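You operate a simulated robot arm through the tools that you are given. There is no shell and no other tool. Be economical: measure what you need, move in short steps, check, and stop when the job is done.

You run a simulated robot arm. Do the job below in one go: nothing can be reset, and whatever is moved stays where it is left.

JOB
Wash the red pen and stand it in the holder for its size.
Fine: wash it in the cleaner, then dab it dry on the felt.

It is judged by the outcome, as a careful person would: the job done as asked, and still so three seconds after it is handed in. It fails if anything else is knocked over, pushed out of place, dropped, spilled or broken.

ROBOT AND FRAMES
A 6-joint arm with a two-finger parallel gripper, fixed in place. Base frame: the origin is at the foot of the arm, x ahead of it, y to its left, z up; the work surface is at about z = 74.4. Readings come in cm, rad, newtons and seconds.
With the tool pointing down near the work surface it reaches from about 26 to 68 cm from the base axis. Its first joint turns from -1.152 to 1.152 rad. Payload 2.9 kg.
Tool frame: the origin (TCP) lies between the finger pads and is the grasp point; the fingertips stand 3 cm ahead of it; z points along the fingers, y is the line along which they close. The gripper opens to 11 cm. The fingers are 2 cm wide and 1 cm thick; the gripper's body (4.8 by 11.2 cm) begins 5.5 cm behind the TCP.
Orientation is that of the tool frame in the base frame, as a unit quaternion [w, x, y, z]. With the fingers straight down and closing along the base's y, the tool's x points along the base's -x, its y along +y and its z along -z.

CONTROLS
- The arm moves only by the tool step_arm. Its argument "series" is a list that holds one entry, the list of rows, each a list of 7 numbers: the shift along the tool's x, y, z in cm, then the turn, a rotation vector about the tool's x, y, z in rad, then the gripper command, from -1 (fully open) to 1 (shut), values between in proportion. In form: [[[tx, ty, tz, wx, wy, wz, grip], ...]]. A call has 1 to 20 rows; each row shifts and turns the commanded pose from where the row before left it, along the tool's axes as they then stand. A row lasts 0.2 s, in which the tool goes at most 5 cm and 0.15 rad; a call with a longer step from one row to the next is refused whole, and so is a gripper value outside its range. A pose out of reach is approached as far as the arm can. The call stops where the force on the tool passes 40 N (or 10 N more than at its start, if that is more) or the arm is blocked; 0.2 s more then pass. Each finger travels about 10.8 cm/s and halts on what it meets, pressing with about 32 N; the grip force reading is that of the motor and also rises with nothing between the fingers. The clock runs only during rows and for 0.2 s after the last one: add rows that do not move to give the fingers time. It gives the time, the measured TCP pose, the force on the tool (base axes), the opening and the grip force at its end, in the units of the frame above (readings bear some noise).
- Cameras (640 x 400 px; columns grow to the right, rows downward): "scene" is fixed at [6.06, 43.81, 138.84]; the picture's right is [-0.86, -0.51, 0.00], its down [-0.27, 0.47, -0.84] and it looks along [0.43, -0.73, -0.54] (base axes); focal length 320 px, centre (320, 200). "wrist" rides on the gripper at [7.2, 1.7, -10.3] in the tool frame; the picture's right is [-0.23, 0.97, 0.00], its down [-0.76, -0.18, -0.62] and it looks along [-0.61, -0.14, 0.78] (tool axes); focal length 222 px, centre (320, 200). There is no depth. A picture from a camera that has moved, and an enlarged one, comes with that camera's place and axes in the base frame and with its lens. The place of the scene camera against the robot may be out by one fixed shift of up to 1.8 cm in any direction.
- capture(camera): a new picture of that camera. It takes no simulated time.
- enlarge(camera, box): a new picture of the part [left, top, right, bottom] of that camera's present view, enlarged. It takes no simulated time.
- sign_off(): hands the job in; it is judged then, once.

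Go step by step. Nothing tells you positions but the pictures and the camera data: compare them with the known pose of the tool, close in by small moves and look again before you grip or let go. The budget is 120 turns and 84 pictures, counting those below and the enlarged ones. Unless the task says otherwise, let go and move clear before handing in, and close with one line.

The tools are called after "Call:" as a command line: name --argument value ..., lists and objects as JSON in quotes. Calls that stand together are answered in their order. step_arm: Moves the arm, as the interface text tells. Its arguments: {"type":"object","properties":{"series":{"type":"array","items":{"type":"array","items":{"type":"array","items":{"type":"number"}}}}},"required":["series"]} The other tools are called the same way: capture (camera) takes a picture; enlarge (camera, box) takes an enlarged picture of a part of a camera's view; sign_off () hands the job in.

At the start:

```text
t: 0.0
ee_pos: [38.07, -1.95, 105.87]
tcp_rot: [0.0, 0.0, 1.0, 0.0]
contact_force: [-0.4, 0.8, 0.2]
gripper_width: 11.02
gripper_force: 0.0
```

scene: 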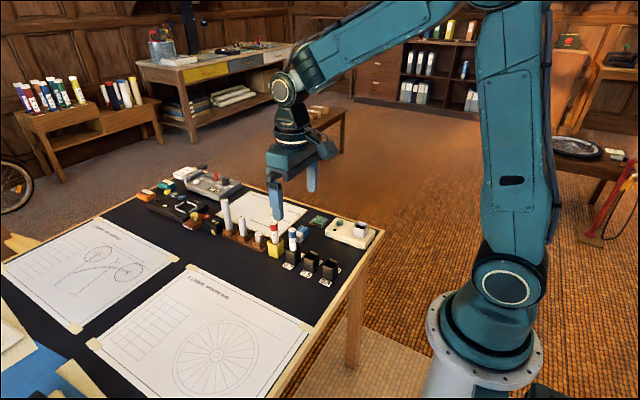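
wrist: 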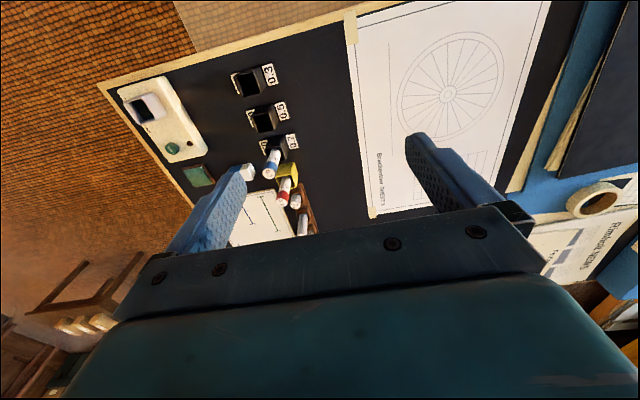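

I see a drafting table with pens, three labelled holders, a white device with a well and a green button (the cleaner, presumably), and a small green pad. I'll look closer at these.

Call:
enlarge --camera "scene" --box '[200, 180, 390, 300]'

Call:
enlarge --camera "wrist" --box '[100, 50, 340, 250]'

Call:
enlarge --camera "scene" --box '[260, 210, 390, 290]'

```text
3.33 times, centred on (295, 240) of scene
camera zoom: at [6.06, 43.81, 138.84], right [-0.86, -0.51, 0.0], down [-0.27, 0.47, -0.84], along [0.43, -0.73, -0.54], focal length 1068 px, centre (403, 67)
```

zoom: 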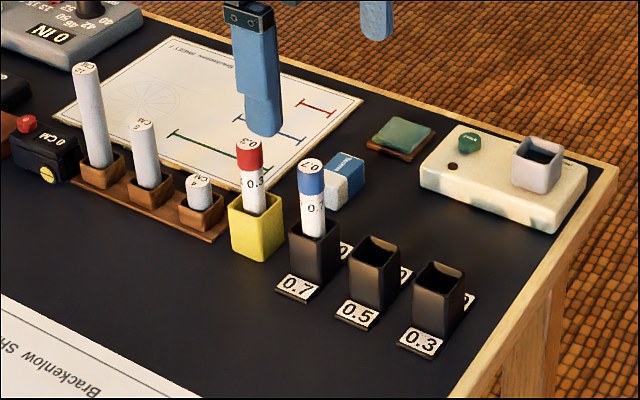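

```text
2.00 times, centred on (220, 150) of wrist
camera zoom: at [30.72, -0.4, 116.2], right [0.23, 0.97, 0.0], down [0.76, -0.18, 0.62], along [0.61, -0.14, -0.78], focal length 444 px, centre (520, 300)
```

zoom: 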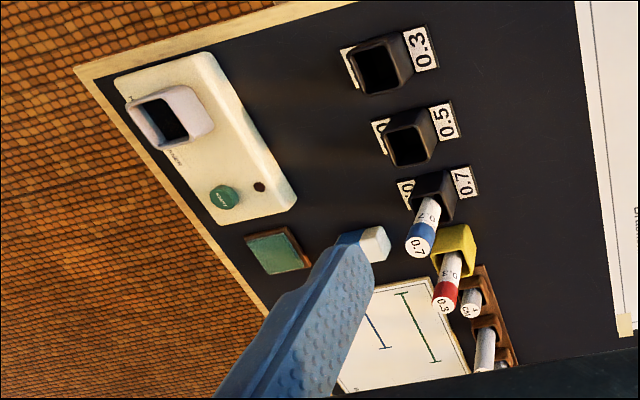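

```text
4.92 times, centred on (325, 250) of scene
camera zoom: at [6.06, 43.81, 138.84], right [-0.86, -0.51, 0.0], down [-0.27, 0.47, -0.84], along [0.43, -0.73, -0.54], focal length 1578 px, centre (295, -46)
```

zoom: 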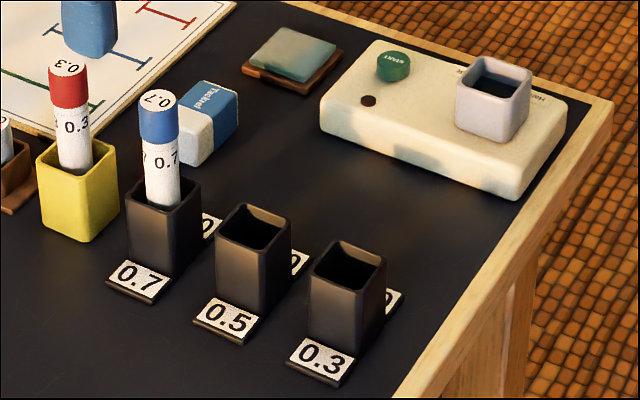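

The red pen reads 0.3 and stands in the yellow pot, its top near (55.8, -13.9, 83). The cleaner cup is near (35, -30), START near (42, -31), the felt near (50, -31) and the 0.3 holder near (35.7, -12.3). I'll move closer to the pen and look again.

Call:
step_arm --series '[[[-2.8, -2.4, 1.6, 0, 0, 0, 0.2], [-2.8, -2.4, 1.6, 0, 0, 0, 0.2], [-2.8, -2.4, 1.6, 0, 0, 0, 0.2], [-2.8, -2.4, 1.6, 0, 0, 0, 0.2], [-2.8, -2.4, 1.6, 0, 0, 0, 0.2], [0, 0, 0, 0, 0, 0, 0.2]]]'

Call:
capture --camera "wrist"

Call:
enlarge --camera "scene" --box '[200, 150, 360, 270]'

```text
t: 1.4
ee_pos: [52.26, -14.16, 97.65]
tcp_rot: [0.0, 0.0, 1.0, 0.0]
contact_force: [-0.3, 0.2, -0.3]
gripper_width: 4.42
gripper_force: 0.0
```

```text
78 pictures are left
camera wrist: at [44.88, -12.46, 108.03], right [0.23, 0.97, 0.0], down [0.76, -0.18, 0.62], along [0.61, -0.14, -0.78], focal length 222 px, centre (320, 200)
```

wrist: 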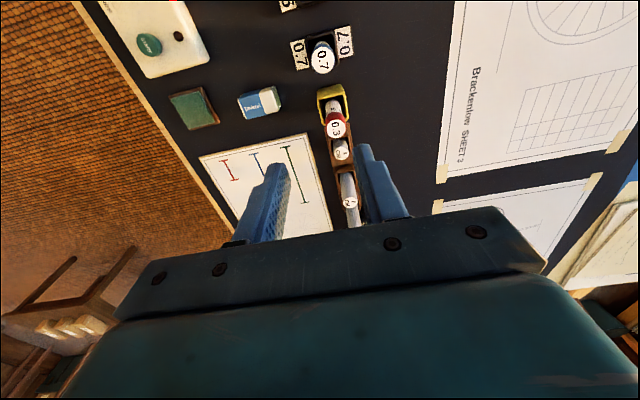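

```text
3.33 times, centred on (280, 210) of scene
camera zoom: at [6.06, 43.81, 138.84], right [-0.86, -0.51, 0.0], down [-0.27, 0.47, -0.84], along [0.43, -0.73, -0.54], focal length 1068 px, centre (453, 167)
```

zoom: 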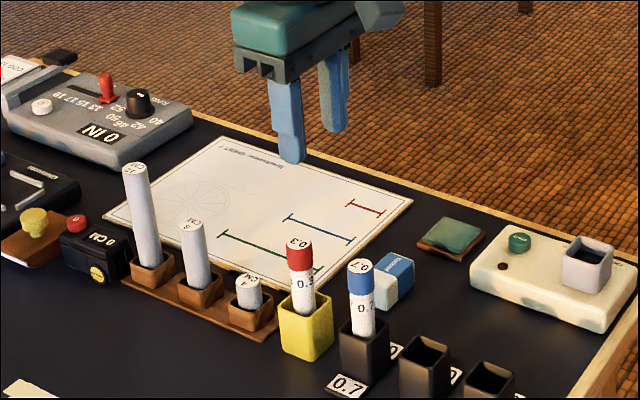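

Two wrist views put the pen's top at about (53.7, -12.7, 85.6). I'll move over it to z = 89, then check alignment.

Call:
step_arm --series '[[[-1.5, 1.5, 0, 0, 0, 0, 0.2], [0, 0, 3, 0, 0, 0, 0.2], [0, 0, 3, 0, 0, 0, 0.2], [0, 0, 2.6, 0, 0, 0, 0.2], [0, 0, 0, 0, 0, 0, 0.2]]]'

Call:
capture --camera "wrist"

Call:
enlarge --camera "scene" --box '[230, 170, 350, 270]'

```text
t: 2.6
ee_pos: [53.54, -12.61, 89.16]
tcp_rot: [0.0, 0.0, 1.0, 0.0]
contact_force: [-0.1, 0.2, -0.4]
gripper_width: 4.4
gripper_force: 0.0
```

```text
76 pictures are left
camera wrist: at [46.25, -10.91, 99.49], right [0.23, 0.97, 0.0], down [0.76, -0.18, 0.62], along [0.61, -0.14, -0.78], focal length 222 px, centre (320, 200)
```

wrist: 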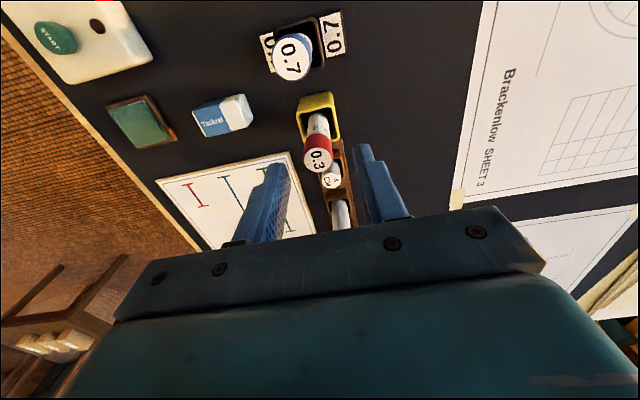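

```text
4.00 times, centred on (290, 220) of scene
camera zoom: at [6.06, 43.81, 138.84], right [-0.86, -0.51, 0.0], down [-0.27, 0.47, -0.84], along [0.43, -0.73, -0.54], focal length 1282 px, centre (440, 120)
```

zoom: 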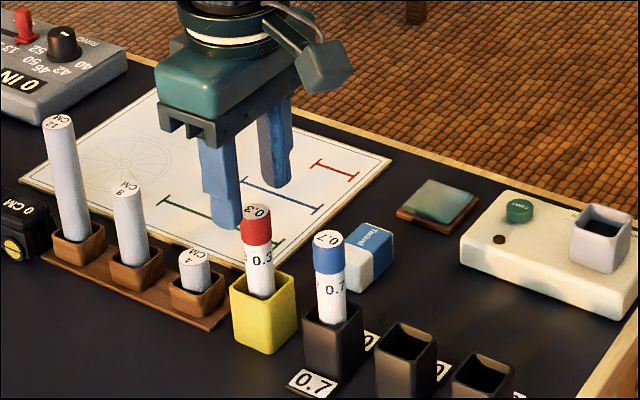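

The pen top sits midway between the fingertips in both views. I'll go down to z of about 83.5, with the tips above the pot rim, and close on the pen.

Call:
step_arm --series '[[[0, 0, 2, 0, 0, 0, 0.2], [0, -0.1, 2, 0, 0, 0, 0.2], [0, 0, 1.6, 0, 0, 0, 0.2], [0, 0, 0, 0, 0, 0, 0.2], [0, 0, 0, 0, 0, 0, 0.5], [0, 0, 0, 0, 0, 0, 0.7], [0, 0, 0, 0, 0, 0, 0.9], [0, 0, 0, 0, 0, 0, 0.9]]]'

Call:
capture --camera "wrist"

Call:
enlarge --camera "scene" --box '[230, 170, 350, 270]'

```text
t: 4.4
ee_pos: [53.51, -12.56, 83.55]
tcp_rot: [0.0, 0.0, 1.0, 0.0]
contact_force: [0.8, -0.7, 0.9]
gripper_width: 1.95
gripper_force: 31.4
```

```text
74 pictures are left
camera wrist: at [46.17, -10.98, 93.97], right [0.23, 0.97, 0.0], down [0.76, -0.18, 0.62], along [0.61, -0.14, -0.78], focal length 222 px, centre (320, 200)
```

wrist: 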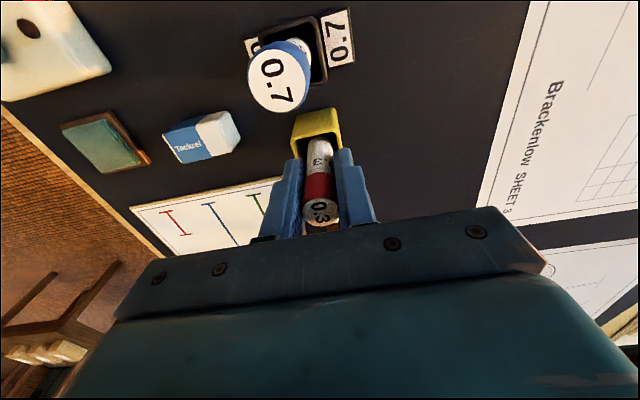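

```text
4.00 times, centred on (290, 220) of scene
camera zoom: at [6.06, 43.81, 138.84], right [-0.86, -0.51, 0.0], down [-0.27, 0.47, -0.84], along [0.43, -0.73, -0.54], focal length 1282 px, centre (440, 120)
```

zoom: 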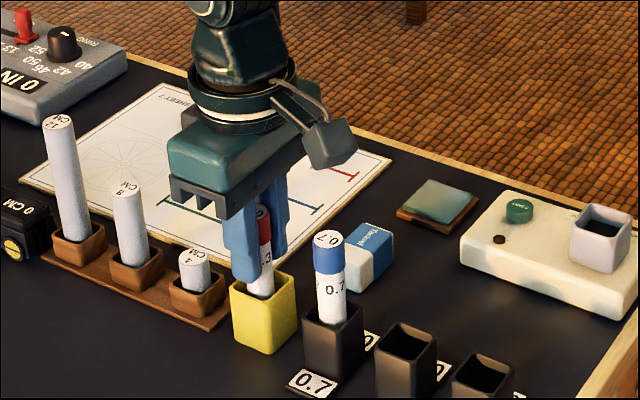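

The pen is gripped (opening 1.95 cm). I'll lift it straight up.

Call:
step_arm --series '[[[0, 0, -1, 0, 0, 0, 0.9], [0, 0, -2, 0, 0, 0, 0.9], [0, 0, -2.5, 0, 0, 0, 0.9], [0, 0, -2.5, 0, 0, 0, 0.9], [0, 0, -2.5, 0, 0, 0, 0.9], [0, 0, -2.5, 0, 0, 0, 0.9], [0, 0, -1, 0, 0, 0, 0.9], [0, 0, 0, 0, 0, 0, 0.9]]]'

Call:
enlarge --camera "scene" --box '[210, 120, 370, 250]'

Call:
capture --camera "wrist"

```text
t: 6.2
ee_pos: [53.59, -12.77, 97.69]
tcp_rot: [0.0, 0.0, 1.0, 0.001]
contact_force: [0.6, 0.4, -0.2]
gripper_width: 1.96
gripper_force: 32.1
```

```text
3.08 times, centred on (290, 185) of scene
camera zoom: at [6.06, 43.81, 138.84], right [-0.86, -0.51, 0.0], down [-0.27, 0.47, -0.84], along [0.43, -0.73, -0.54], focal length 986 px, centre (412, 246)
```

zoom: 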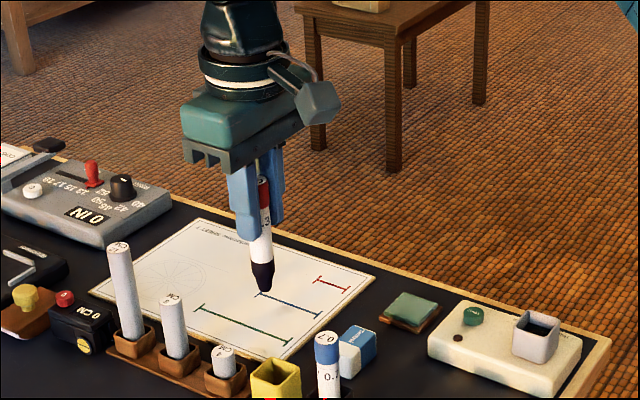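

```text
71 pictures are left
camera wrist: at [46.25, -10.99, 107.97], right [0.23, 0.97, 0.0], down [0.76, -0.18, 0.62], along [0.61, -0.14, -0.78], focal length 222 px, centre (320, 200)
```

wrist: 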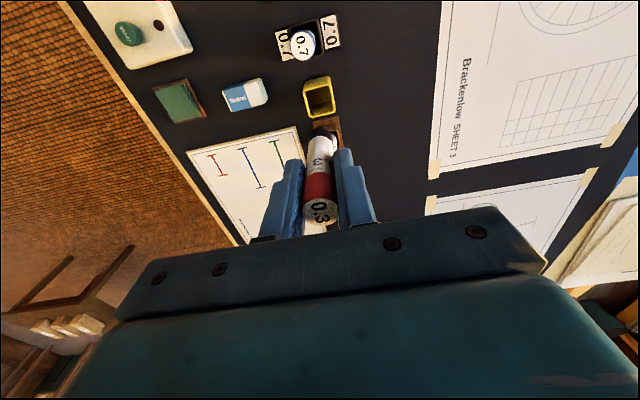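

The pen is clear of the pot, nib down (tip about 8.4 cm below the TCP). I'll travel high toward the cleaner to look at it.

Call:
step_arm --series '[[[1.5, -1.2, 0, 0, 0, 0, 0.9], [2.77, -2.2, 0, 0, 0, 0, 0.9], [2.77, -2.2, 0, 0, 0, 0, 0.9], [2.77, -2.2, 0, 0, 0, 0, 0.9], [2.77, -2.2, 0, 0, 0, 0, 0.9], [2.77, -2.2, 0, 0, 0, 0, 0.9], [1.25, -1, 0, 0, 0, 0, 0.9], [0, 0, 0, 0, 0, 0, 0.9]]]'

Call:
capture --camera "wrist"

Call:
enlarge --camera "scene" --box '[270, 140, 420, 260]'

```text
t: 8.0
ee_pos: [36.91, -25.86, 97.61]
tcp_rot: [0.001, 0.001, 1.0, -0.001]
contact_force: [-0.5, -0.5, 1.1]
gripper_width: 1.97
gripper_force: 32.1
```

```text
70 pictures are left
camera wrist: at [29.6, -24.27, 107.92], right [0.23, 0.97, 0.0], down [0.76, -0.18, 0.62], along [0.61, -0.14, -0.78], focal length 222 px, centre (320, 200)
```

wrist: 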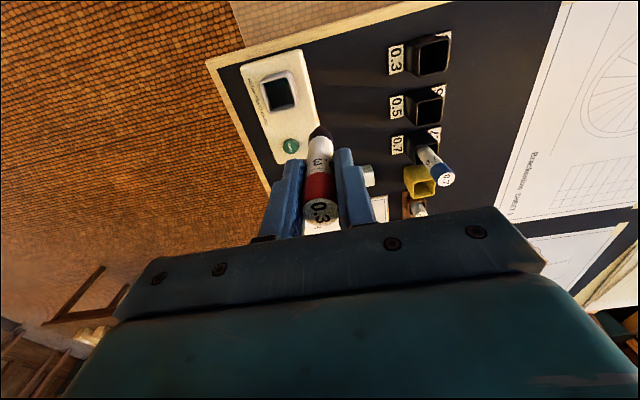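

```text
3.33 times, centred on (345, 200) of scene
camera zoom: at [6.06, 43.81, 138.84], right [-0.86, -0.51, 0.0], down [-0.27, 0.47, -0.84], along [0.43, -0.73, -0.54], focal length 1068 px, centre (237, 200)
```

zoom: 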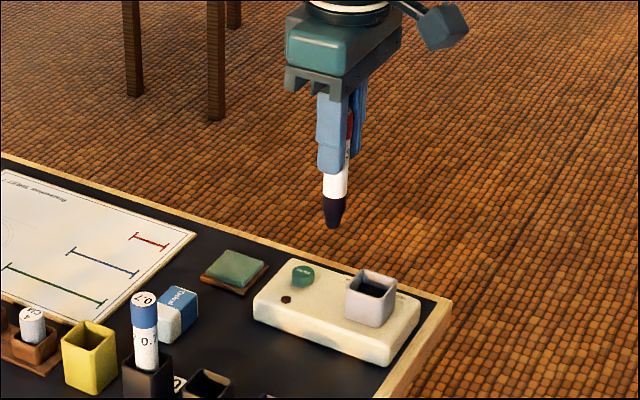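

I place the cup centre near (35.0, -30.6, rim about 79) and START near (42.4, -31.5, 77.8). There is writing on the cleaner, so I'll read it.

Call:
enlarge --camera "wrist" --box '[230, 50, 330, 170]'

Call:
enlarge --camera "scene" --box '[340, 210, 400, 250]'

```text
3.33 times, centred on (280, 110) of wrist
camera zoom: at [29.6, -24.27, 107.92], right [0.23, 0.97, 0.0], down [0.76, -0.18, 0.62], along [0.61, -0.14, -0.78], focal length 740 px, centre (453, 500)
```

zoom: 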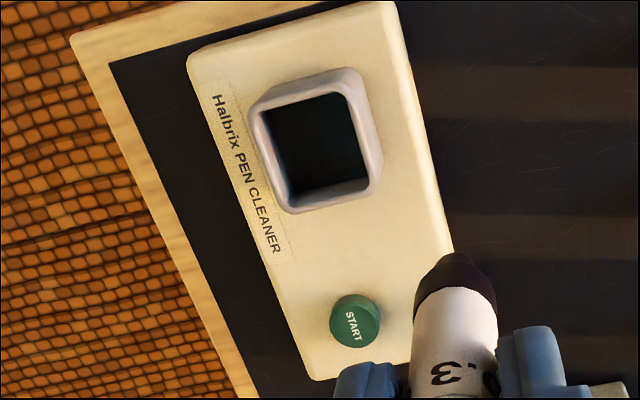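

```text
10.00 times, centred on (370, 230) of scene
camera zoom: at [6.06, 43.81, 138.84], right [-0.86, -0.51, 0.0], down [-0.27, 0.47, -0.84], along [0.43, -0.73, -0.54], focal length 3205 px, centre (-180, -100)
```

zoom: 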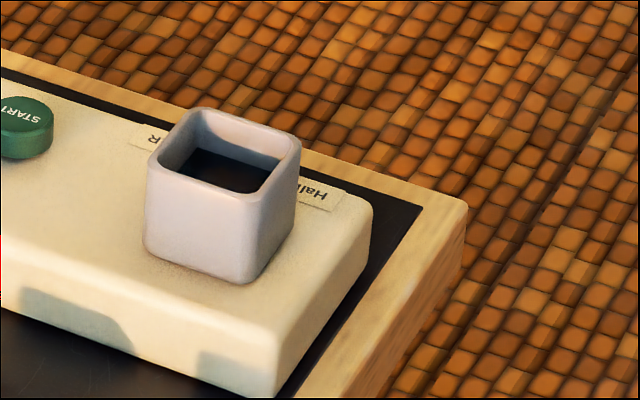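

I'll move over the cup and come down until the nib is just above the rim.

Call:
step_arm --series '[[[1, -2.4, 0, 0, 0, 0, 0.9], [0.9, -2.35, 0, 0, 0, 0, 0.9], [0, 0, 2, 0, 0, 0, 0.9], [0, 0, 2, 0, 0, 0, 0.9], [0, 0, 1.5, 0, 0, 0, 0.9], [0, 0, 0, 0, 0, 0, 0.9]]]'

Call:
enlarge --camera "wrist" --box '[230, 40, 420, 240]'

Call:
enlarge --camera "scene" --box '[320, 160, 430, 260]'

```text
t: 9.4
ee_pos: [34.96, -30.69, 92.15]
tcp_rot: [-0.001, -0.001, 1.0, 0.001]
contact_force: [0.9, 0.8, -1.0]
gripper_width: 1.96
gripper_force: 32.4
```

```text
2.00 times, centred on (325, 140) of wrist
camera zoom: at [27.63, -28.9, 102.48], right [0.23, 0.97, 0.0], down [0.76, -0.18, 0.62], along [0.61, -0.14, -0.78], focal length 444 px, centre (310, 320)
```

zoom: 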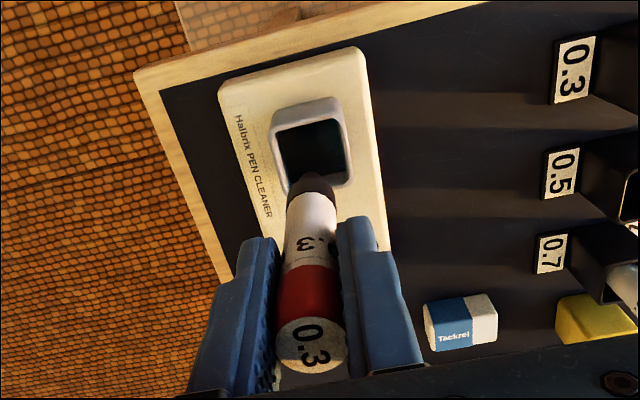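

```text
4.00 times, centred on (375, 210) of scene
camera zoom: at [6.06, 43.81, 138.84], right [-0.86, -0.51, 0.0], down [-0.27, 0.47, -0.84], along [0.43, -0.73, -0.54], focal length 1282 px, centre (100, 160)
```

zoom: 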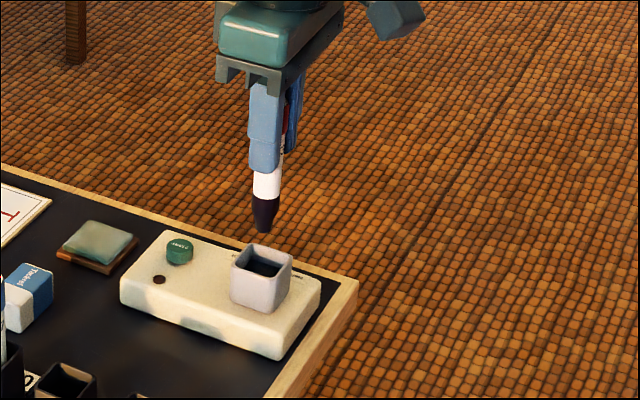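

The nib is centred over the cup in both views. I'll lower it in.

Call:
step_arm --series '[[[0, 0.15, 1.5, 0, 0, 0, 0.9], [0, 0, 1.5, 0, 0, 0, 0.9], [0, 0, 1, 0, 0, 0, 0.9], [0, 0, 0, 0, 0, 0, 0.9]]]'

Call:
enlarge --camera "wrist" --box '[230, 40, 420, 240]'

Call:
enlarge --camera "scene" --box '[350, 190, 410, 250]'

```text
t: 10.4
ee_pos: [35.1, -30.63, 88.03]
tcp_rot: [-0.001, 0.0, 1.0, 0.001]
contact_force: [0.3, 0.5, 0.2]
gripper_width: 1.94
gripper_force: 31.6
```

```text
2.00 times, centred on (325, 140) of wrist
camera zoom: at [27.78, -28.83, 98.48], right [0.23, 0.97, 0.0], down [0.76, -0.18, 0.62], along [0.61, -0.14, -0.78], focal length 444 px, centre (310, 320)
```

zoom: 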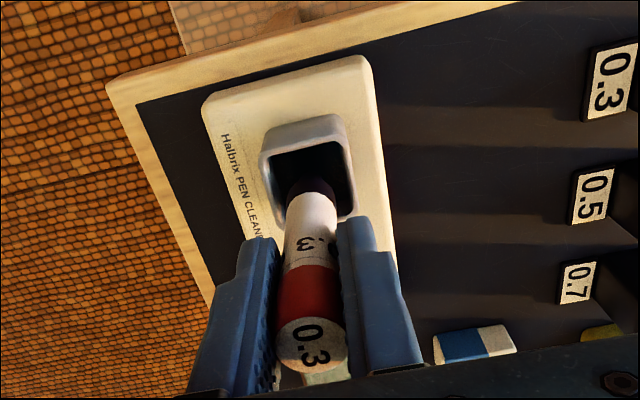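

```text
6.67 times, centred on (380, 220) of scene
camera zoom: at [6.06, 43.81, 138.84], right [-0.86, -0.51, 0.0], down [-0.27, 0.47, -0.84], along [0.43, -0.73, -0.54], focal length 2137 px, centre (-80, 67)
```

zoom: 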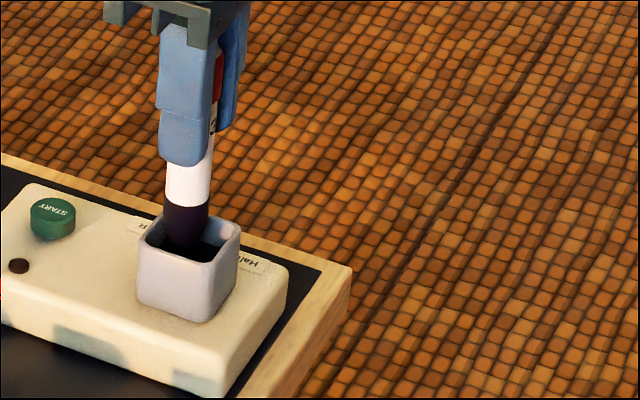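

The nib is inside the cup with clearance. I'll lower further in small steps and watch the force for the floor.

Call:
step_arm --series '[[[0, 0, 0.5, 0, 0, 0, 0.9], [0, 0, 0.5, 0, 0, 0, 0.9], [0, 0, 0.4, 0, 0, 0, 0.9], [0, 0, 0, 0, 0, 0, 0.9]]]'

Call:
enlarge --camera "scene" --box '[350, 190, 410, 250]'

```text
t: 11.4
ee_pos: [35.04, -30.53, 86.74]
tcp_rot: [-0.001, 0.0, 1.0, -0.001]
contact_force: [0.3, 0.7, -0.4]
gripper_width: 1.97
gripper_force: 31.9
```

```text
6.67 times, centred on (380, 220) of scene
camera zoom: at [6.06, 43.81, 138.84], right [-0.86, -0.51, 0.0], down [-0.27, 0.47, -0.84], along [0.43, -0.73, -0.54], focal length 2137 px, centre (-80, 67)
```

zoom: 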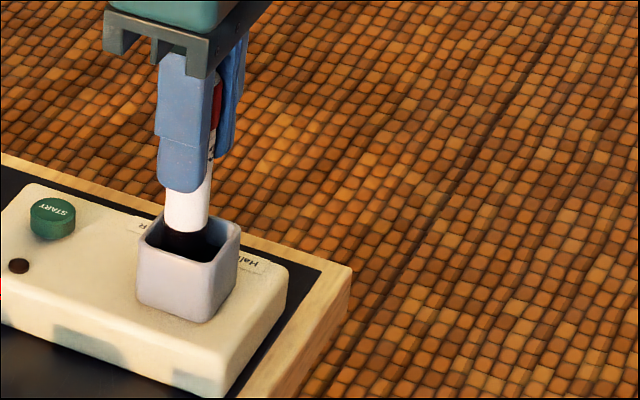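

Call:
step_arm --series '[[[0, 0, 0.3, 0, 0, 0, 0.9], [0, 0, 0.3, 0, 0, 0, 0.9], [0, 0, 0, 0, 0, 0, 0.9]]]'

```text
t: 12.2
ee_pos: [35.1, -30.63, 86.35]
tcp_rot: [0.001, -0.001, 1.0, 0.0]
contact_force: [-3.4, 2.3, 24.4]
gripper_width: 1.96
gripper_force: 32.5
```

The floor is reached (about 24 N). I'll ease the pressure, open the fingers a little and see how the pen stands in the cup.

Call:
step_arm --series '[[[0, 0, -0.25, 0, 0, 0, 0.9], [0, 0, 0, 0, 0, 0, 0.9], [0, 0, 0, 0, 0, 0, 0.6], [0, 0, 0, 0, 0, 0, 0.55], [0, 0, 0, 0, 0, 0, 0.5], [0, 0, 0, 0, 0, 0, 0.5]]]'

Call:
enlarge --camera "wrist" --box '[230, 40, 420, 240]'

Call:
enlarge --camera "scene" --box '[350, 190, 410, 250]'

```text
t: 13.6
ee_pos: [35.14, -30.48, 86.5]
tcp_rot: [0.0, 0.0, 1.0, 0.001]
contact_force: [0.2, -0.2, -0.1]
gripper_width: 2.75
gripper_force: 0.1
```

```text
2.00 times, centred on (325, 140) of wrist
camera zoom: at [27.71, -28.84, 96.79], right [0.23, 0.97, 0.0], down [0.76, -0.18, 0.62], along [0.61, -0.14, -0.78], focal length 444 px, centre (310, 320)
```

zoom: 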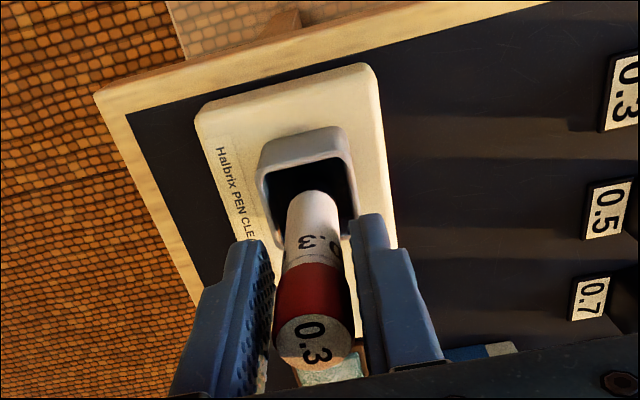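

```text
6.67 times, centred on (380, 220) of scene
camera zoom: at [6.06, 43.81, 138.84], right [-0.86, -0.51, 0.0], down [-0.27, 0.47, -0.84], along [0.43, -0.73, -0.54], focal length 2137 px, centre (-80, 67)
```

zoom: 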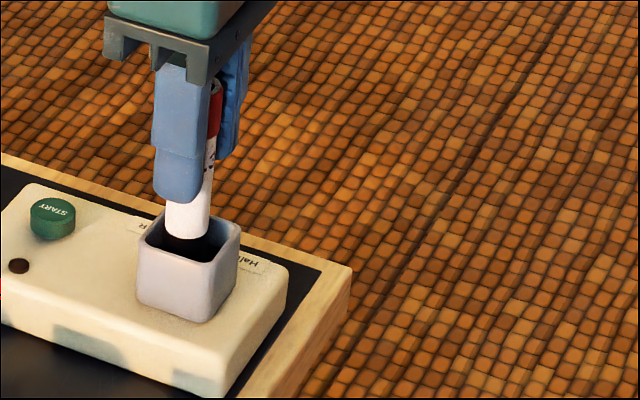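

The pen stays upright on release. I'll open a bit more and rise clear.

Call:
step_arm --series '[[[0, 0, 0, 0, 0, 0, 0.4], [0, 0, 0, 0, 0, 0, 0.3], [0, 0, 0, 0, 0, 0, 0.3], [0, 0, -1.5, 0, 0, 0, 0.3], [0, 0, -2, 0, 0, 0, 0.3], [0, 0, -3, 0, 0, 0, 0.3], [0, 0, 0, 0, 0, 0, 0.3]]]'

Call:
capture --camera "wrist"

Call:
enlarge --camera "scene" --box '[340, 170, 430, 250]'

```text
t: 15.2
ee_pos: [34.92, -30.68, 92.82]
tcp_rot: [0.0, 0.0, 1.0, -0.001]
contact_force: [-0.2, 0.3, -1.3]
gripper_width: 3.86
gripper_force: 0.1
```

```text
59 pictures are left
camera wrist: at [27.69, -28.99, 103.2], right [0.23, 0.97, 0.0], down [0.76, -0.18, 0.62], along [0.61, -0.14, -0.78], focal length 222 px, centre (320, 200)
```

wrist: 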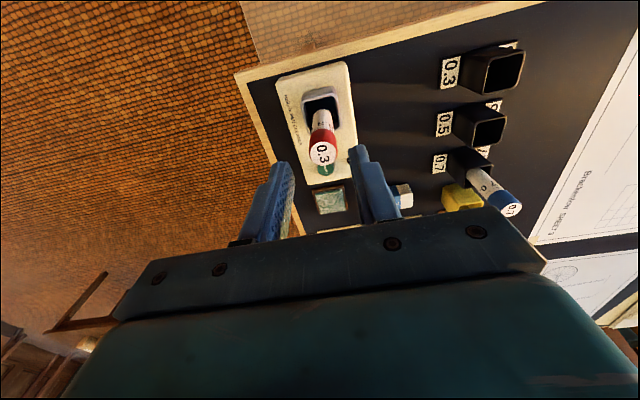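

```text
5.00 times, centred on (385, 210) of scene
camera zoom: at [6.06, 43.81, 138.84], right [-0.86, -0.51, 0.0], down [-0.27, 0.47, -0.84], along [0.43, -0.73, -0.54], focal length 1603 px, centre (-5, 150)
```

zoom: 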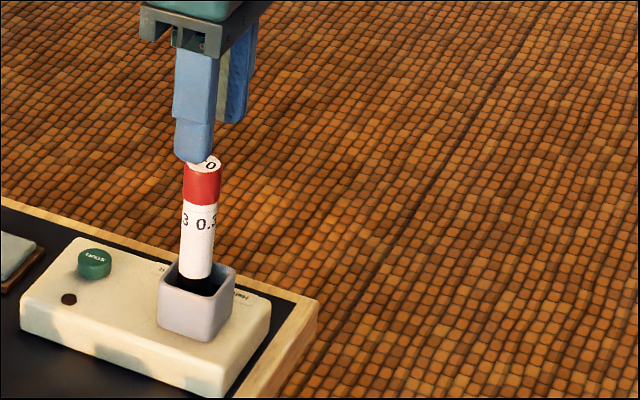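

The pen stands upright in the cup. Next I press START with closed fingertips, with the tool turned about 30° so the wrist camera and body stay clear of the pen.

Call:
step_arm --series '[[[0, 0, -3, 0, 0, 0, 0.3], [-2.5, -0.3, 0, 0, 0, 0, 0.3], [-2.5, -0.3, 0, 0, 0, 0, 0.3], [-2.4, -0.2, 0, 0, 0, 0, 0.3], [0, 0, 0, 0, 0, 0.13, 0.6], [0, 0, 0, 0, 0, 0.13, 0.9], [0, 0, 0, 0, 0, 0.13, 1], [0, 0, 0, 0, 0, 0.13, 1], [0, 0, 2, 0, 0, 0, 1], [0, 0, 2, 0, 0, 0, 1], [0, 0, 2, 0, 0, 0, 1], [0, 0, 2, 0, 0, 0, 1], [0, 0, 0, 0, 0, 0, 1]]]'

Call:
capture --camera "wrist"

Call:
enlarge --camera "scene" --box '[330, 160, 420, 250]'

```text
t: 18.0
ee_pos: [42.46, -31.47, 87.79]
tcp_rot: [0.0, 0.258, 0.966, 0.0]
contact_force: [0.5, 0.4, -0.4]
gripper_width: 0.02
gripper_force: 32.3
```

```text
57 pictures are left
camera wrist: at [36.9, -26.38, 98.28], right [0.68, 0.73, 0.0], down [0.57, -0.53, 0.62], along [0.46, -0.42, -0.78], focal length 222 px, centre (320, 200)
```

wrist: 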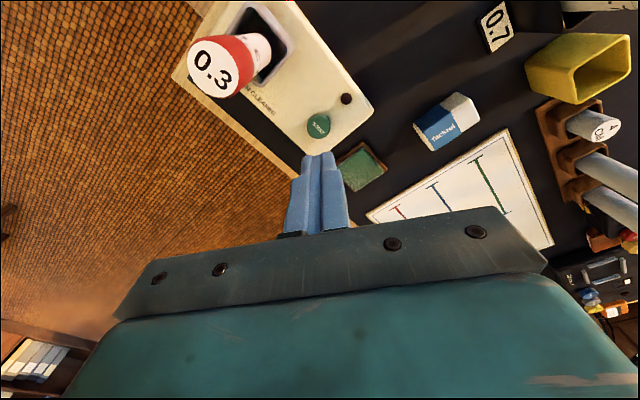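

```text
4.44 times, centred on (375, 205) of scene
camera zoom: at [6.06, 43.81, 138.84], right [-0.86, -0.51, 0.0], down [-0.27, 0.47, -0.84], along [0.43, -0.73, -0.54], focal length 1425 px, centre (76, 178)
```

zoom: 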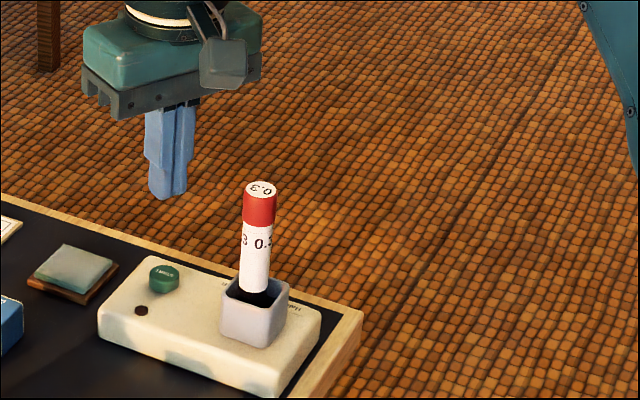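

The button is right below the tips. I'll come down and press gently.

Call:
step_arm --series '[[[0, 0, 2, 0, 0, 0, 1], [0, 0, 2, 0, 0, 0, 1], [0, 0, 1.5, 0, 0, 0, 1], [0, 0, 0.5, 0, 0, 0, 1], [0, 0, 0.3, 0, 0, 0, 1], [0, 0, 0.3, 0, 0, 0, 1]]]'

Call:
enlarge --camera "scene" --box '[330, 160, 420, 250]'

```text
t: 19.4
ee_pos: [42.54, -31.36, 81.39]
tcp_rot: [0.0, 0.257, 0.966, 0.001]
contact_force: [0.6, -0.2, 0.3]
gripper_width: 0.02
gripper_force: 31.5
```

```text
4.44 times, centred on (375, 205) of scene
camera zoom: at [6.06, 43.81, 138.84], right [-0.86, -0.51, 0.0], down [-0.27, 0.47, -0.84], along [0.43, -0.73, -0.54], focal length 1425 px, centre (76, 178)
```

zoom: 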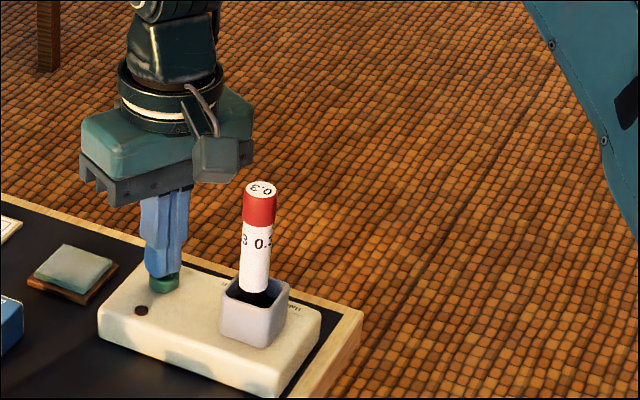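

Call:
step_arm --series '[[[0, 0, 0.25, 0, 0, 0, 1], [0, 0, 0.25, 0, 0, 0, 1], [0, 0, 0.2, 0, 0, 0, 1]]]'

Call:
enlarge --camera "scene" --box '[330, 160, 420, 250]'

```text
t: 20.2
ee_pos: [42.52, -31.32, 80.61]
tcp_rot: [0.001, 0.257, 0.966, 0.0]
contact_force: [0.9, 0.3, 1.7]
gripper_width: 0.0
gripper_force: 31.6
```

```text
4.44 times, centred on (375, 205) of scene
camera zoom: at [6.06, 43.81, 138.84], right [-0.86, -0.51, 0.0], down [-0.27, 0.47, -0.84], along [0.43, -0.73, -0.54], focal length 1425 px, centre (76, 178)
```

zoom: 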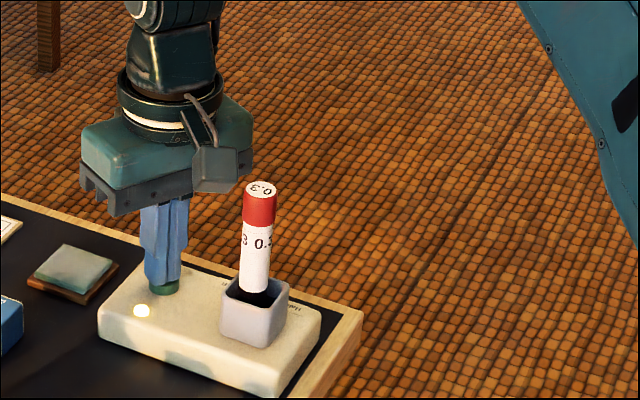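

The lamp has come on, so the cleaner is running. I'll lift off the button, rise and wait for the lamp to go out.

Call:
step_arm --series '[[[0, 0, -1, 0, 0, 0, 1], [0, 0, -2, 0, 0, 0, 1], [0, 0, -3, 0, 0, 0, 1], [0, 0, -3, 0, 0, 0, 1], [0, 0, -3, 0, 0, 0, 1], [0, 0, -3, 0, 0, 0, 1], [0, 0, 0, 0, 0, -0.13, 1], [0, 0, 0, 0, 0, -0.13, 1], [0, 0, 0, 0, 0, -0.13, 0.6], [0, 0, 0, 0, 0, -0.13, 0.3], [0, 0, 0, 0, 0, 0, 0.3], [0, 0, 0, 0, 0, 0, 0.3]]]'

Call:
enlarge --camera "scene" --box '[330, 160, 420, 250]'

```text
t: 22.8
ee_pos: [42.39, -31.29, 95.61]
tcp_rot: [0.0, -0.001, 1.0, 0.0]
contact_force: [-0.8, 0.3, 0.1]
gripper_width: 3.87
gripper_force: 0.0
```

```text
4.44 times, centred on (375, 205) of scene
camera zoom: at [6.06, 43.81, 138.84], right [-0.86, -0.51, 0.0], down [-0.27, 0.47, -0.84], along [0.43, -0.73, -0.54], focal length 1425 px, centre (76, 178)
```

zoom: 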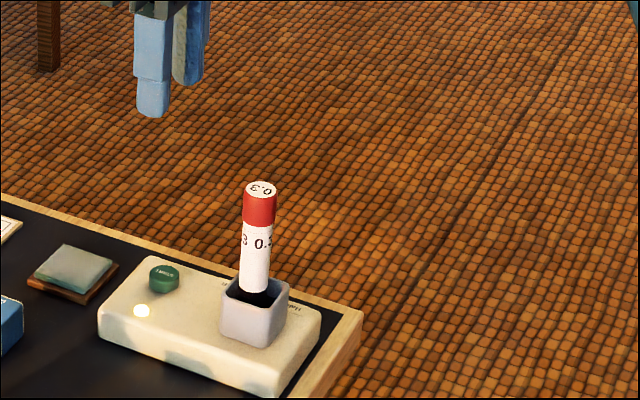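

The lamp is still lit. I'll move back above the pen in the meantime.

Call:
step_arm --series '[[[2.5, 0.3, 0, 0, 0, 0, 0.3], [2.5, 0.3, 0, 0, 0, 0, 0.3], [2.3, 0.2, 0, 0, 0, 0, 0.3], [0, 0, 0, 0, 0, 0, 0.3], [0, 0, 0, 0, 0, 0, 0.3], [0, 0, 0, 0, 0, 0, 0.3]]]'

Call:
capture --camera "scene"

Call:
capture --camera "wrist"

```text
t: 24.2
ee_pos: [35.01, -30.36, 95.58]
tcp_rot: [0.0, 0.001, 1.0, 0.0]
contact_force: [0.0, 0.3, 0.3]
gripper_width: 3.88
gripper_force: 0.0
```

```text
52 pictures are left
```

scene: 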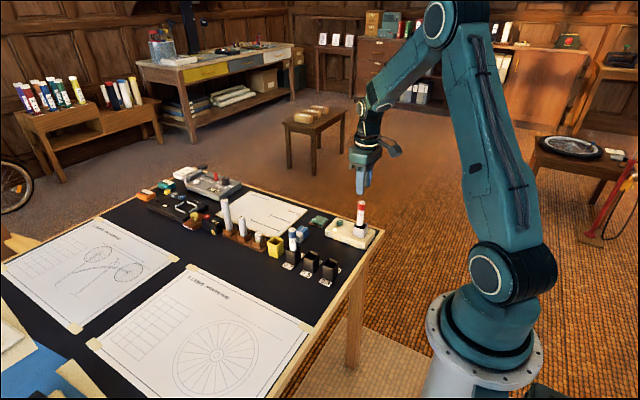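

```text
51 pictures are left
camera wrist: at [27.72, -28.77, 105.86], right [0.23, 0.97, 0.0], down [0.76, -0.18, 0.62], along [0.61, -0.14, -0.78], focal length 222 px, centre (320, 200)
```

wrist: 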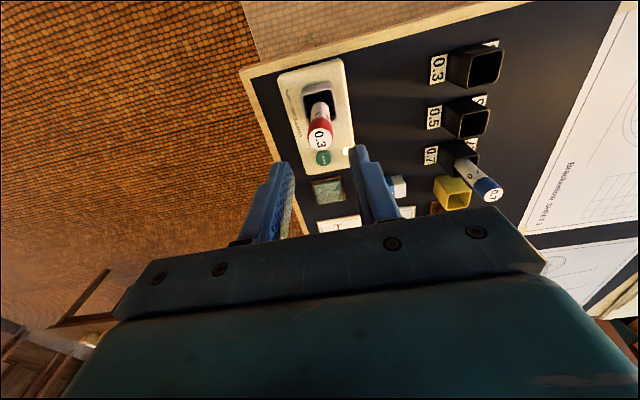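

Call:
step_arm --series '[[[0, 0, 0, 0, 0, 0, 0.3], [0, 0, 0, 0, 0, 0, 0.3], [0, 0, 0, 0, 0, 0, 0.3], [0, 0, 0, 0, 0, 0, 0.3], [0, 0, 0, 0, 0, 0, 0.3], [0, 0, 0, 0, 0, 0, 0.3], [0, 0, 0, 0, 0, 0, 0.3], [0, 0, 0, 0, 0, 0, 0.3], [0, 0, 0, 0, 0, 0, 0.3], [0, 0, 0, 0, 0, 0, 0.3], [0, 0, 0, 0, 0, 0, 0.3], [0, 0, 0, 0, 0, 0, 0.3], [0, 0, 0, 0, 0, 0, 0.3], [0, 0, 0, 0, 0, 0, 0.3], [0, 0, 0, 0, 0, 0, 0.3]]]'

Call:
enlarge --camera "scene" --box '[330, 160, 420, 250]'

```text
t: 27.4
ee_pos: [35.02, -30.47, 95.46]
tcp_rot: [0.0, 0.0, 1.0, 0.0]
contact_force: [-0.3, 0.7, 0.7]
gripper_width: 3.85
gripper_force: 0.1
```

```text
4.44 times, centred on (375, 205) of scene
camera zoom: at [6.06, 43.81, 138.84], right [-0.86, -0.51, 0.0], down [-0.27, 0.47, -0.84], along [0.43, -0.73, -0.54], focal length 1425 px, centre (76, 178)
```

zoom: 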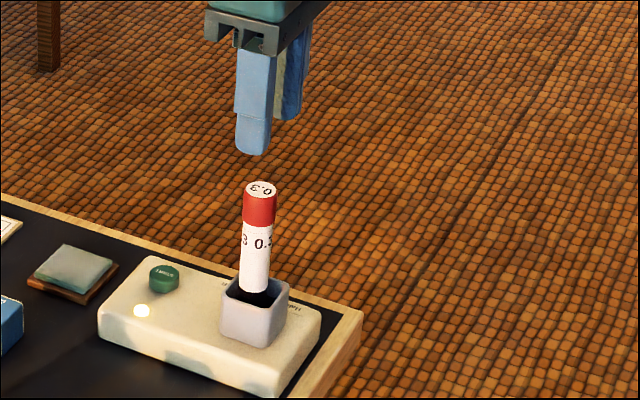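

The lamp is still on, so I'll keep waiting.

Call:
step_arm --series '[[[0, 0, 0, 0, 0, 0, 0.3], [0, 0, 0, 0, 0, 0, 0.3], [0, 0, 0, 0, 0, 0, 0.3], [0, 0, 0, 0, 0, 0, 0.3], [0, 0, 0, 0, 0, 0, 0.3], [0, 0, 0, 0, 0, 0, 0.3], [0, 0, 0, 0, 0, 0, 0.3], [0, 0, 0, 0, 0, 0, 0.3], [0, 0, 0, 0, 0, 0, 0.3], [0, 0, 0, 0, 0, 0, 0.3], [0, 0, 0, 0, 0, 0, 0.3], [0, 0, 0, 0, 0, 0, 0.3], [0, 0, 0, 0, 0, 0, 0.3], [0, 0, 0, 0, 0, 0, 0.3], [0, 0, 0, 0, 0, 0, 0.3], [0, 0, 0, 0, 0, 0, 0.3], [0, 0, 0, 0, 0, 0, 0.3], [0, 0, 0, 0, 0, 0, 0.3]]]'

Call:
enlarge --camera "scene" --box '[330, 160, 420, 250]'

```text
t: 31.2
ee_pos: [35.14, -30.37, 95.46]
tcp_rot: [0.0, 0.0, 1.0, -0.001]
contact_force: [-0.3, -0.6, -0.3]
gripper_width: 3.86
gripper_force: 0.1
```

```text
4.44 times, centred on (375, 205) of scene
camera zoom: at [6.06, 43.81, 138.84], right [-0.86, -0.51, 0.0], down [-0.27, 0.47, -0.84], along [0.43, -0.73, -0.54], focal length 1425 px, centre (76, 178)
```

zoom: 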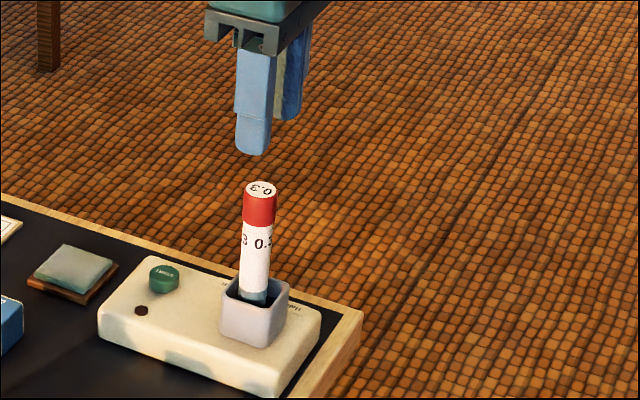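

The lamp is out and the nib end has changed from black to grey: washed. I'll go down and take the pen again.

Call:
step_arm --series '[[[0, 0, 3, 0, 0, 0, 0.3], [0, 0, 3, 0, 0, 0, 0.3], [0, 0, 2, 0, 0, 0, 0.3], [0, 0, 1, 0, 0, 0, 0.3], [0, 0, 0, 0, 0, 0, 0.5], [0, 0, 0, 0, 0, 0, 0.7], [0, 0, 0, 0, 0, 0, 0.9], [0, 0, 0, 0, 0, 0, 0.9]]]'

Call:
enlarge --camera "scene" --box '[330, 160, 420, 250]'

```text
t: 33.0
ee_pos: [35.09, -30.56, 86.51]
tcp_rot: [0.0, 0.0, 1.0, 0.0]
contact_force: [-0.8, 1.2, -0.2]
gripper_width: 1.95
gripper_force: 31.6
```

```text
4.44 times, centred on (375, 205) of scene
camera zoom: at [6.06, 43.81, 138.84], right [-0.86, -0.51, 0.0], down [-0.27, 0.47, -0.84], along [0.43, -0.73, -0.54], focal length 1425 px, centre (76, 178)
```

zoom: 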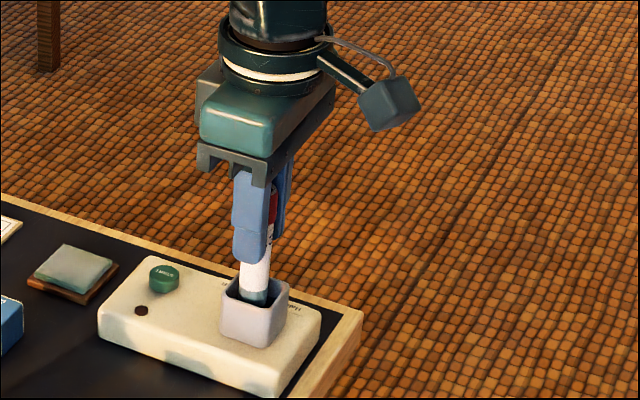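

Gripped again. I'll lift straight out and travel to above the felt at about (49.9, -31.4).

Call:
step_arm --series '[[[0, 0, -1, 0, 0, 0, 0.9], [0, 0, -2.5, 0, 0, 0, 0.9], [0, 0, -2.5, 0, 0, 0, 0.9], [0, 0, -2.5, 0, 0, 0, 0.9], [0, 0, 0, 0, 0, 0, 0.9], [-2.5, -0.2, 0, 0, 0, 0, 0.9], [-3, -0.2, 0, 0, 0, 0, 0.9], [-3, -0.2, 0, 0, 0, 0, 0.9], [-3, -0.2, 0, 0, 0, 0, 0.9], [-2, -0.1, 0, 0, 0, 0, 0.9], [-1.3, 0, 0, 0, 0, 0, 0.9], [0, 0, 2, 0, 0, 0, 0.9], [0, 0, 2, 0, 0, 0, 0.9], [0, 0, 0, 0, 0, 0, 0.9]]]'

Call:
enlarge --camera "wrist" --box '[230, 40, 420, 240]'

Call:
enlarge --camera "scene" --box '[290, 160, 390, 250]'

```text
t: 36.0
ee_pos: [49.97, -31.4, 91.11]
tcp_rot: [0.0, -0.001, 1.0, 0.0]
contact_force: [0.2, 0.9, 0.0]
gripper_width: 1.97
gripper_force: 32.1
```

```text
2.00 times, centred on (325, 140) of wrist
camera zoom: at [42.62, -29.73, 101.49], right [0.23, 0.97, 0.0], down [0.76, -0.18, 0.62], along [0.61, -0.14, -0.78], focal length 444 px, centre (310, 320)
```

zoom: 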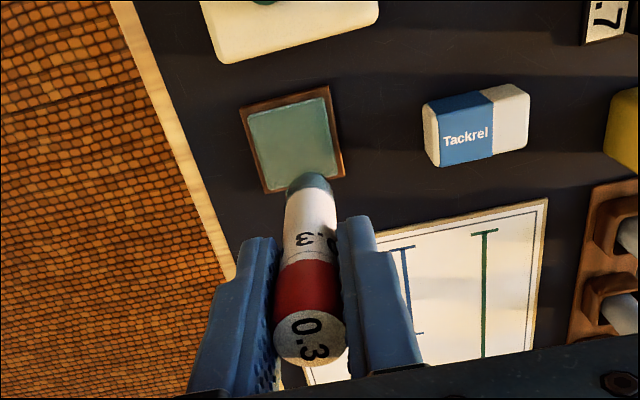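

```text
4.44 times, centred on (340, 205) of scene
camera zoom: at [6.06, 43.81, 138.84], right [-0.86, -0.51, 0.0], down [-0.27, 0.47, -0.84], along [0.43, -0.73, -0.54], focal length 1425 px, centre (231, 178)
```

zoom: 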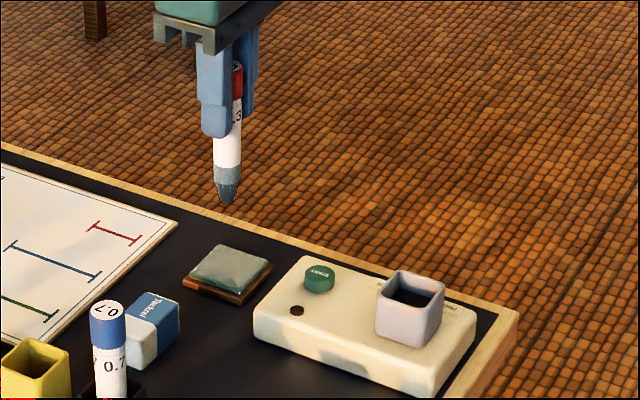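

The felt centre is at about (49.9, -32.2), so I'll shift 0.8 cm and lower the nib toward it.

Call:
step_arm --series '[[[0, -0.8, 0, 0, 0, 0, 0.9], [0, 0, 1.5, 0, 0, 0, 0.9], [0, 0, 1.5, 0, 0, 0, 0.9], [0, 0, 1.2, 0, 0, 0, 0.9], [0, 0, 0, 0, 0, 0, 0.9]]]'

Call:
enlarge --camera "wrist" --box '[230, 40, 420, 240]'

Call:
enlarge --camera "scene" --box '[290, 160, 390, 250]'

```text
t: 37.2
ee_pos: [50.01, -32.29, 86.95]
tcp_rot: [0.001, 0.0, 1.0, 0.0]
contact_force: [0.1, -0.6, 0.1]
gripper_width: 1.96
gripper_force: 32.4
```

```text
2.00 times, centred on (325, 140) of wrist
camera zoom: at [42.62, -30.49, 97.25], right [0.23, 0.97, 0.0], down [0.76, -0.18, 0.62], along [0.61, -0.14, -0.78], focal length 444 px, centre (310, 320)
```

zoom: 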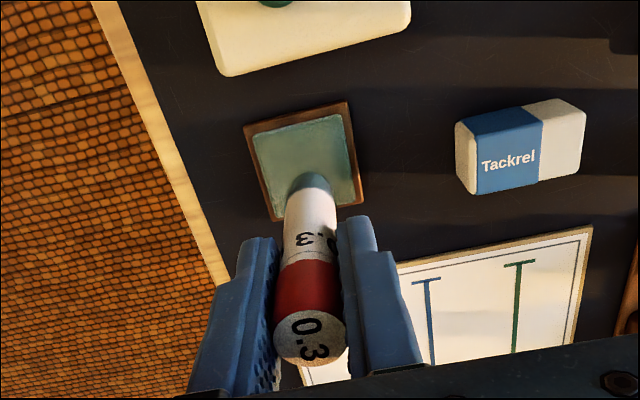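

```text
4.44 times, centred on (340, 205) of scene
camera zoom: at [6.06, 43.81, 138.84], right [-0.86, -0.51, 0.0], down [-0.27, 0.47, -0.84], along [0.43, -0.73, -0.54], focal length 1425 px, centre (231, 178)
```

zoom: 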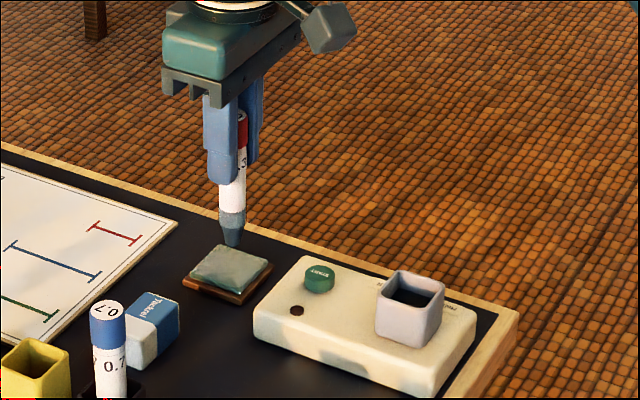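

Call:
step_arm --series '[[[0, 0, 0.6, 0, 0, 0, 0.9], [0, 0, 0.5, 0, 0, 0, 0.9], [0, 0, 0, 0, 0, 0, 0.9]]]'

Call:
enlarge --camera "scene" --box '[310, 190, 370, 240]'

```text
t: 38.0
ee_pos: [49.93, -32.28, 85.77]
tcp_rot: [0.0, 0.0, 1.0, -0.001]
contact_force: [-0.2, -0.7, -0.1]
gripper_width: 1.98
gripper_force: 32.2
```

```text
8.00 times, centred on (340, 215) of scene
camera zoom: at [6.06, 43.81, 138.84], right [-0.86, -0.51, 0.0], down [-0.27, 0.47, -0.84], along [0.43, -0.73, -0.54], focal length 2564 px, centre (160, 80)
```

zoom: 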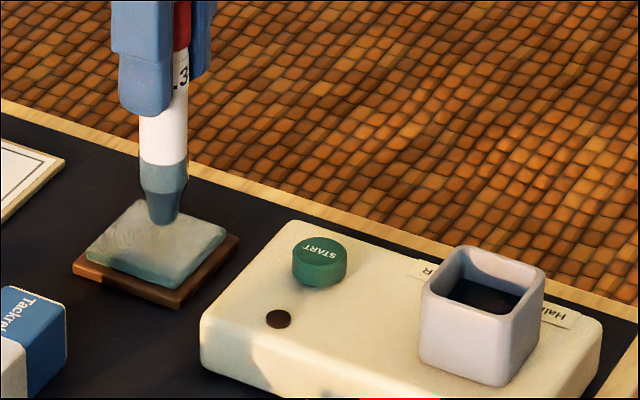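

The nib is just over the felt. I'll dab gently in small steps, watching the force.

Call:
step_arm --series '[[[0, 0, 0.2, 0, 0, 0, 0.9], [0, 0, 0.2, 0, 0, 0, 0.9], [0, 0, 0.2, 0, 0, 0, 0.9]]]'

Call:
enlarge --camera "scene" --box '[310, 190, 370, 240]'

```text
t: 38.8
ee_pos: [49.92, -32.14, 85.16]
tcp_rot: [0.0, 0.0, 1.0, 0.0]
contact_force: [-0.6, 0.7, -0.6]
gripper_width: 1.96
gripper_force: 31.6
```

```text
8.00 times, centred on (340, 215) of scene
camera zoom: at [6.06, 43.81, 138.84], right [-0.86, -0.51, 0.0], down [-0.27, 0.47, -0.84], along [0.43, -0.73, -0.54], focal length 2564 px, centre (160, 80)
```

zoom: 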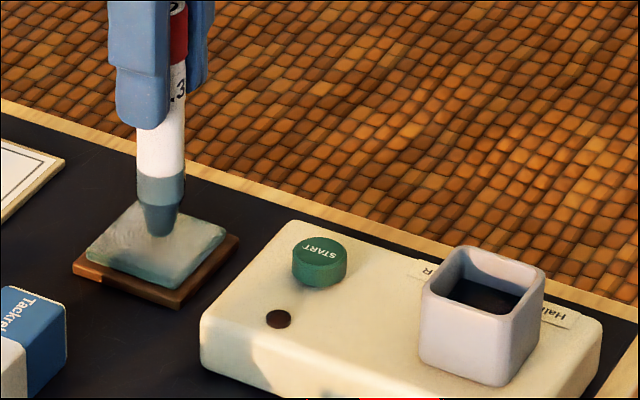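

Call:
step_arm --series '[[[0, 0, 0.2, 0, 0, 0, 0.9], [0, 0, 0.2, 0, 0, 0, 0.9]]]'

```text
t: 39.4
ee_pos: [50.08, -32.19, 84.87]
tcp_rot: [0.0, 0.0, 1.0, -0.001]
contact_force: [-0.4, -0.5, 0.0]
gripper_width: 1.94
gripper_force: 32.5
```

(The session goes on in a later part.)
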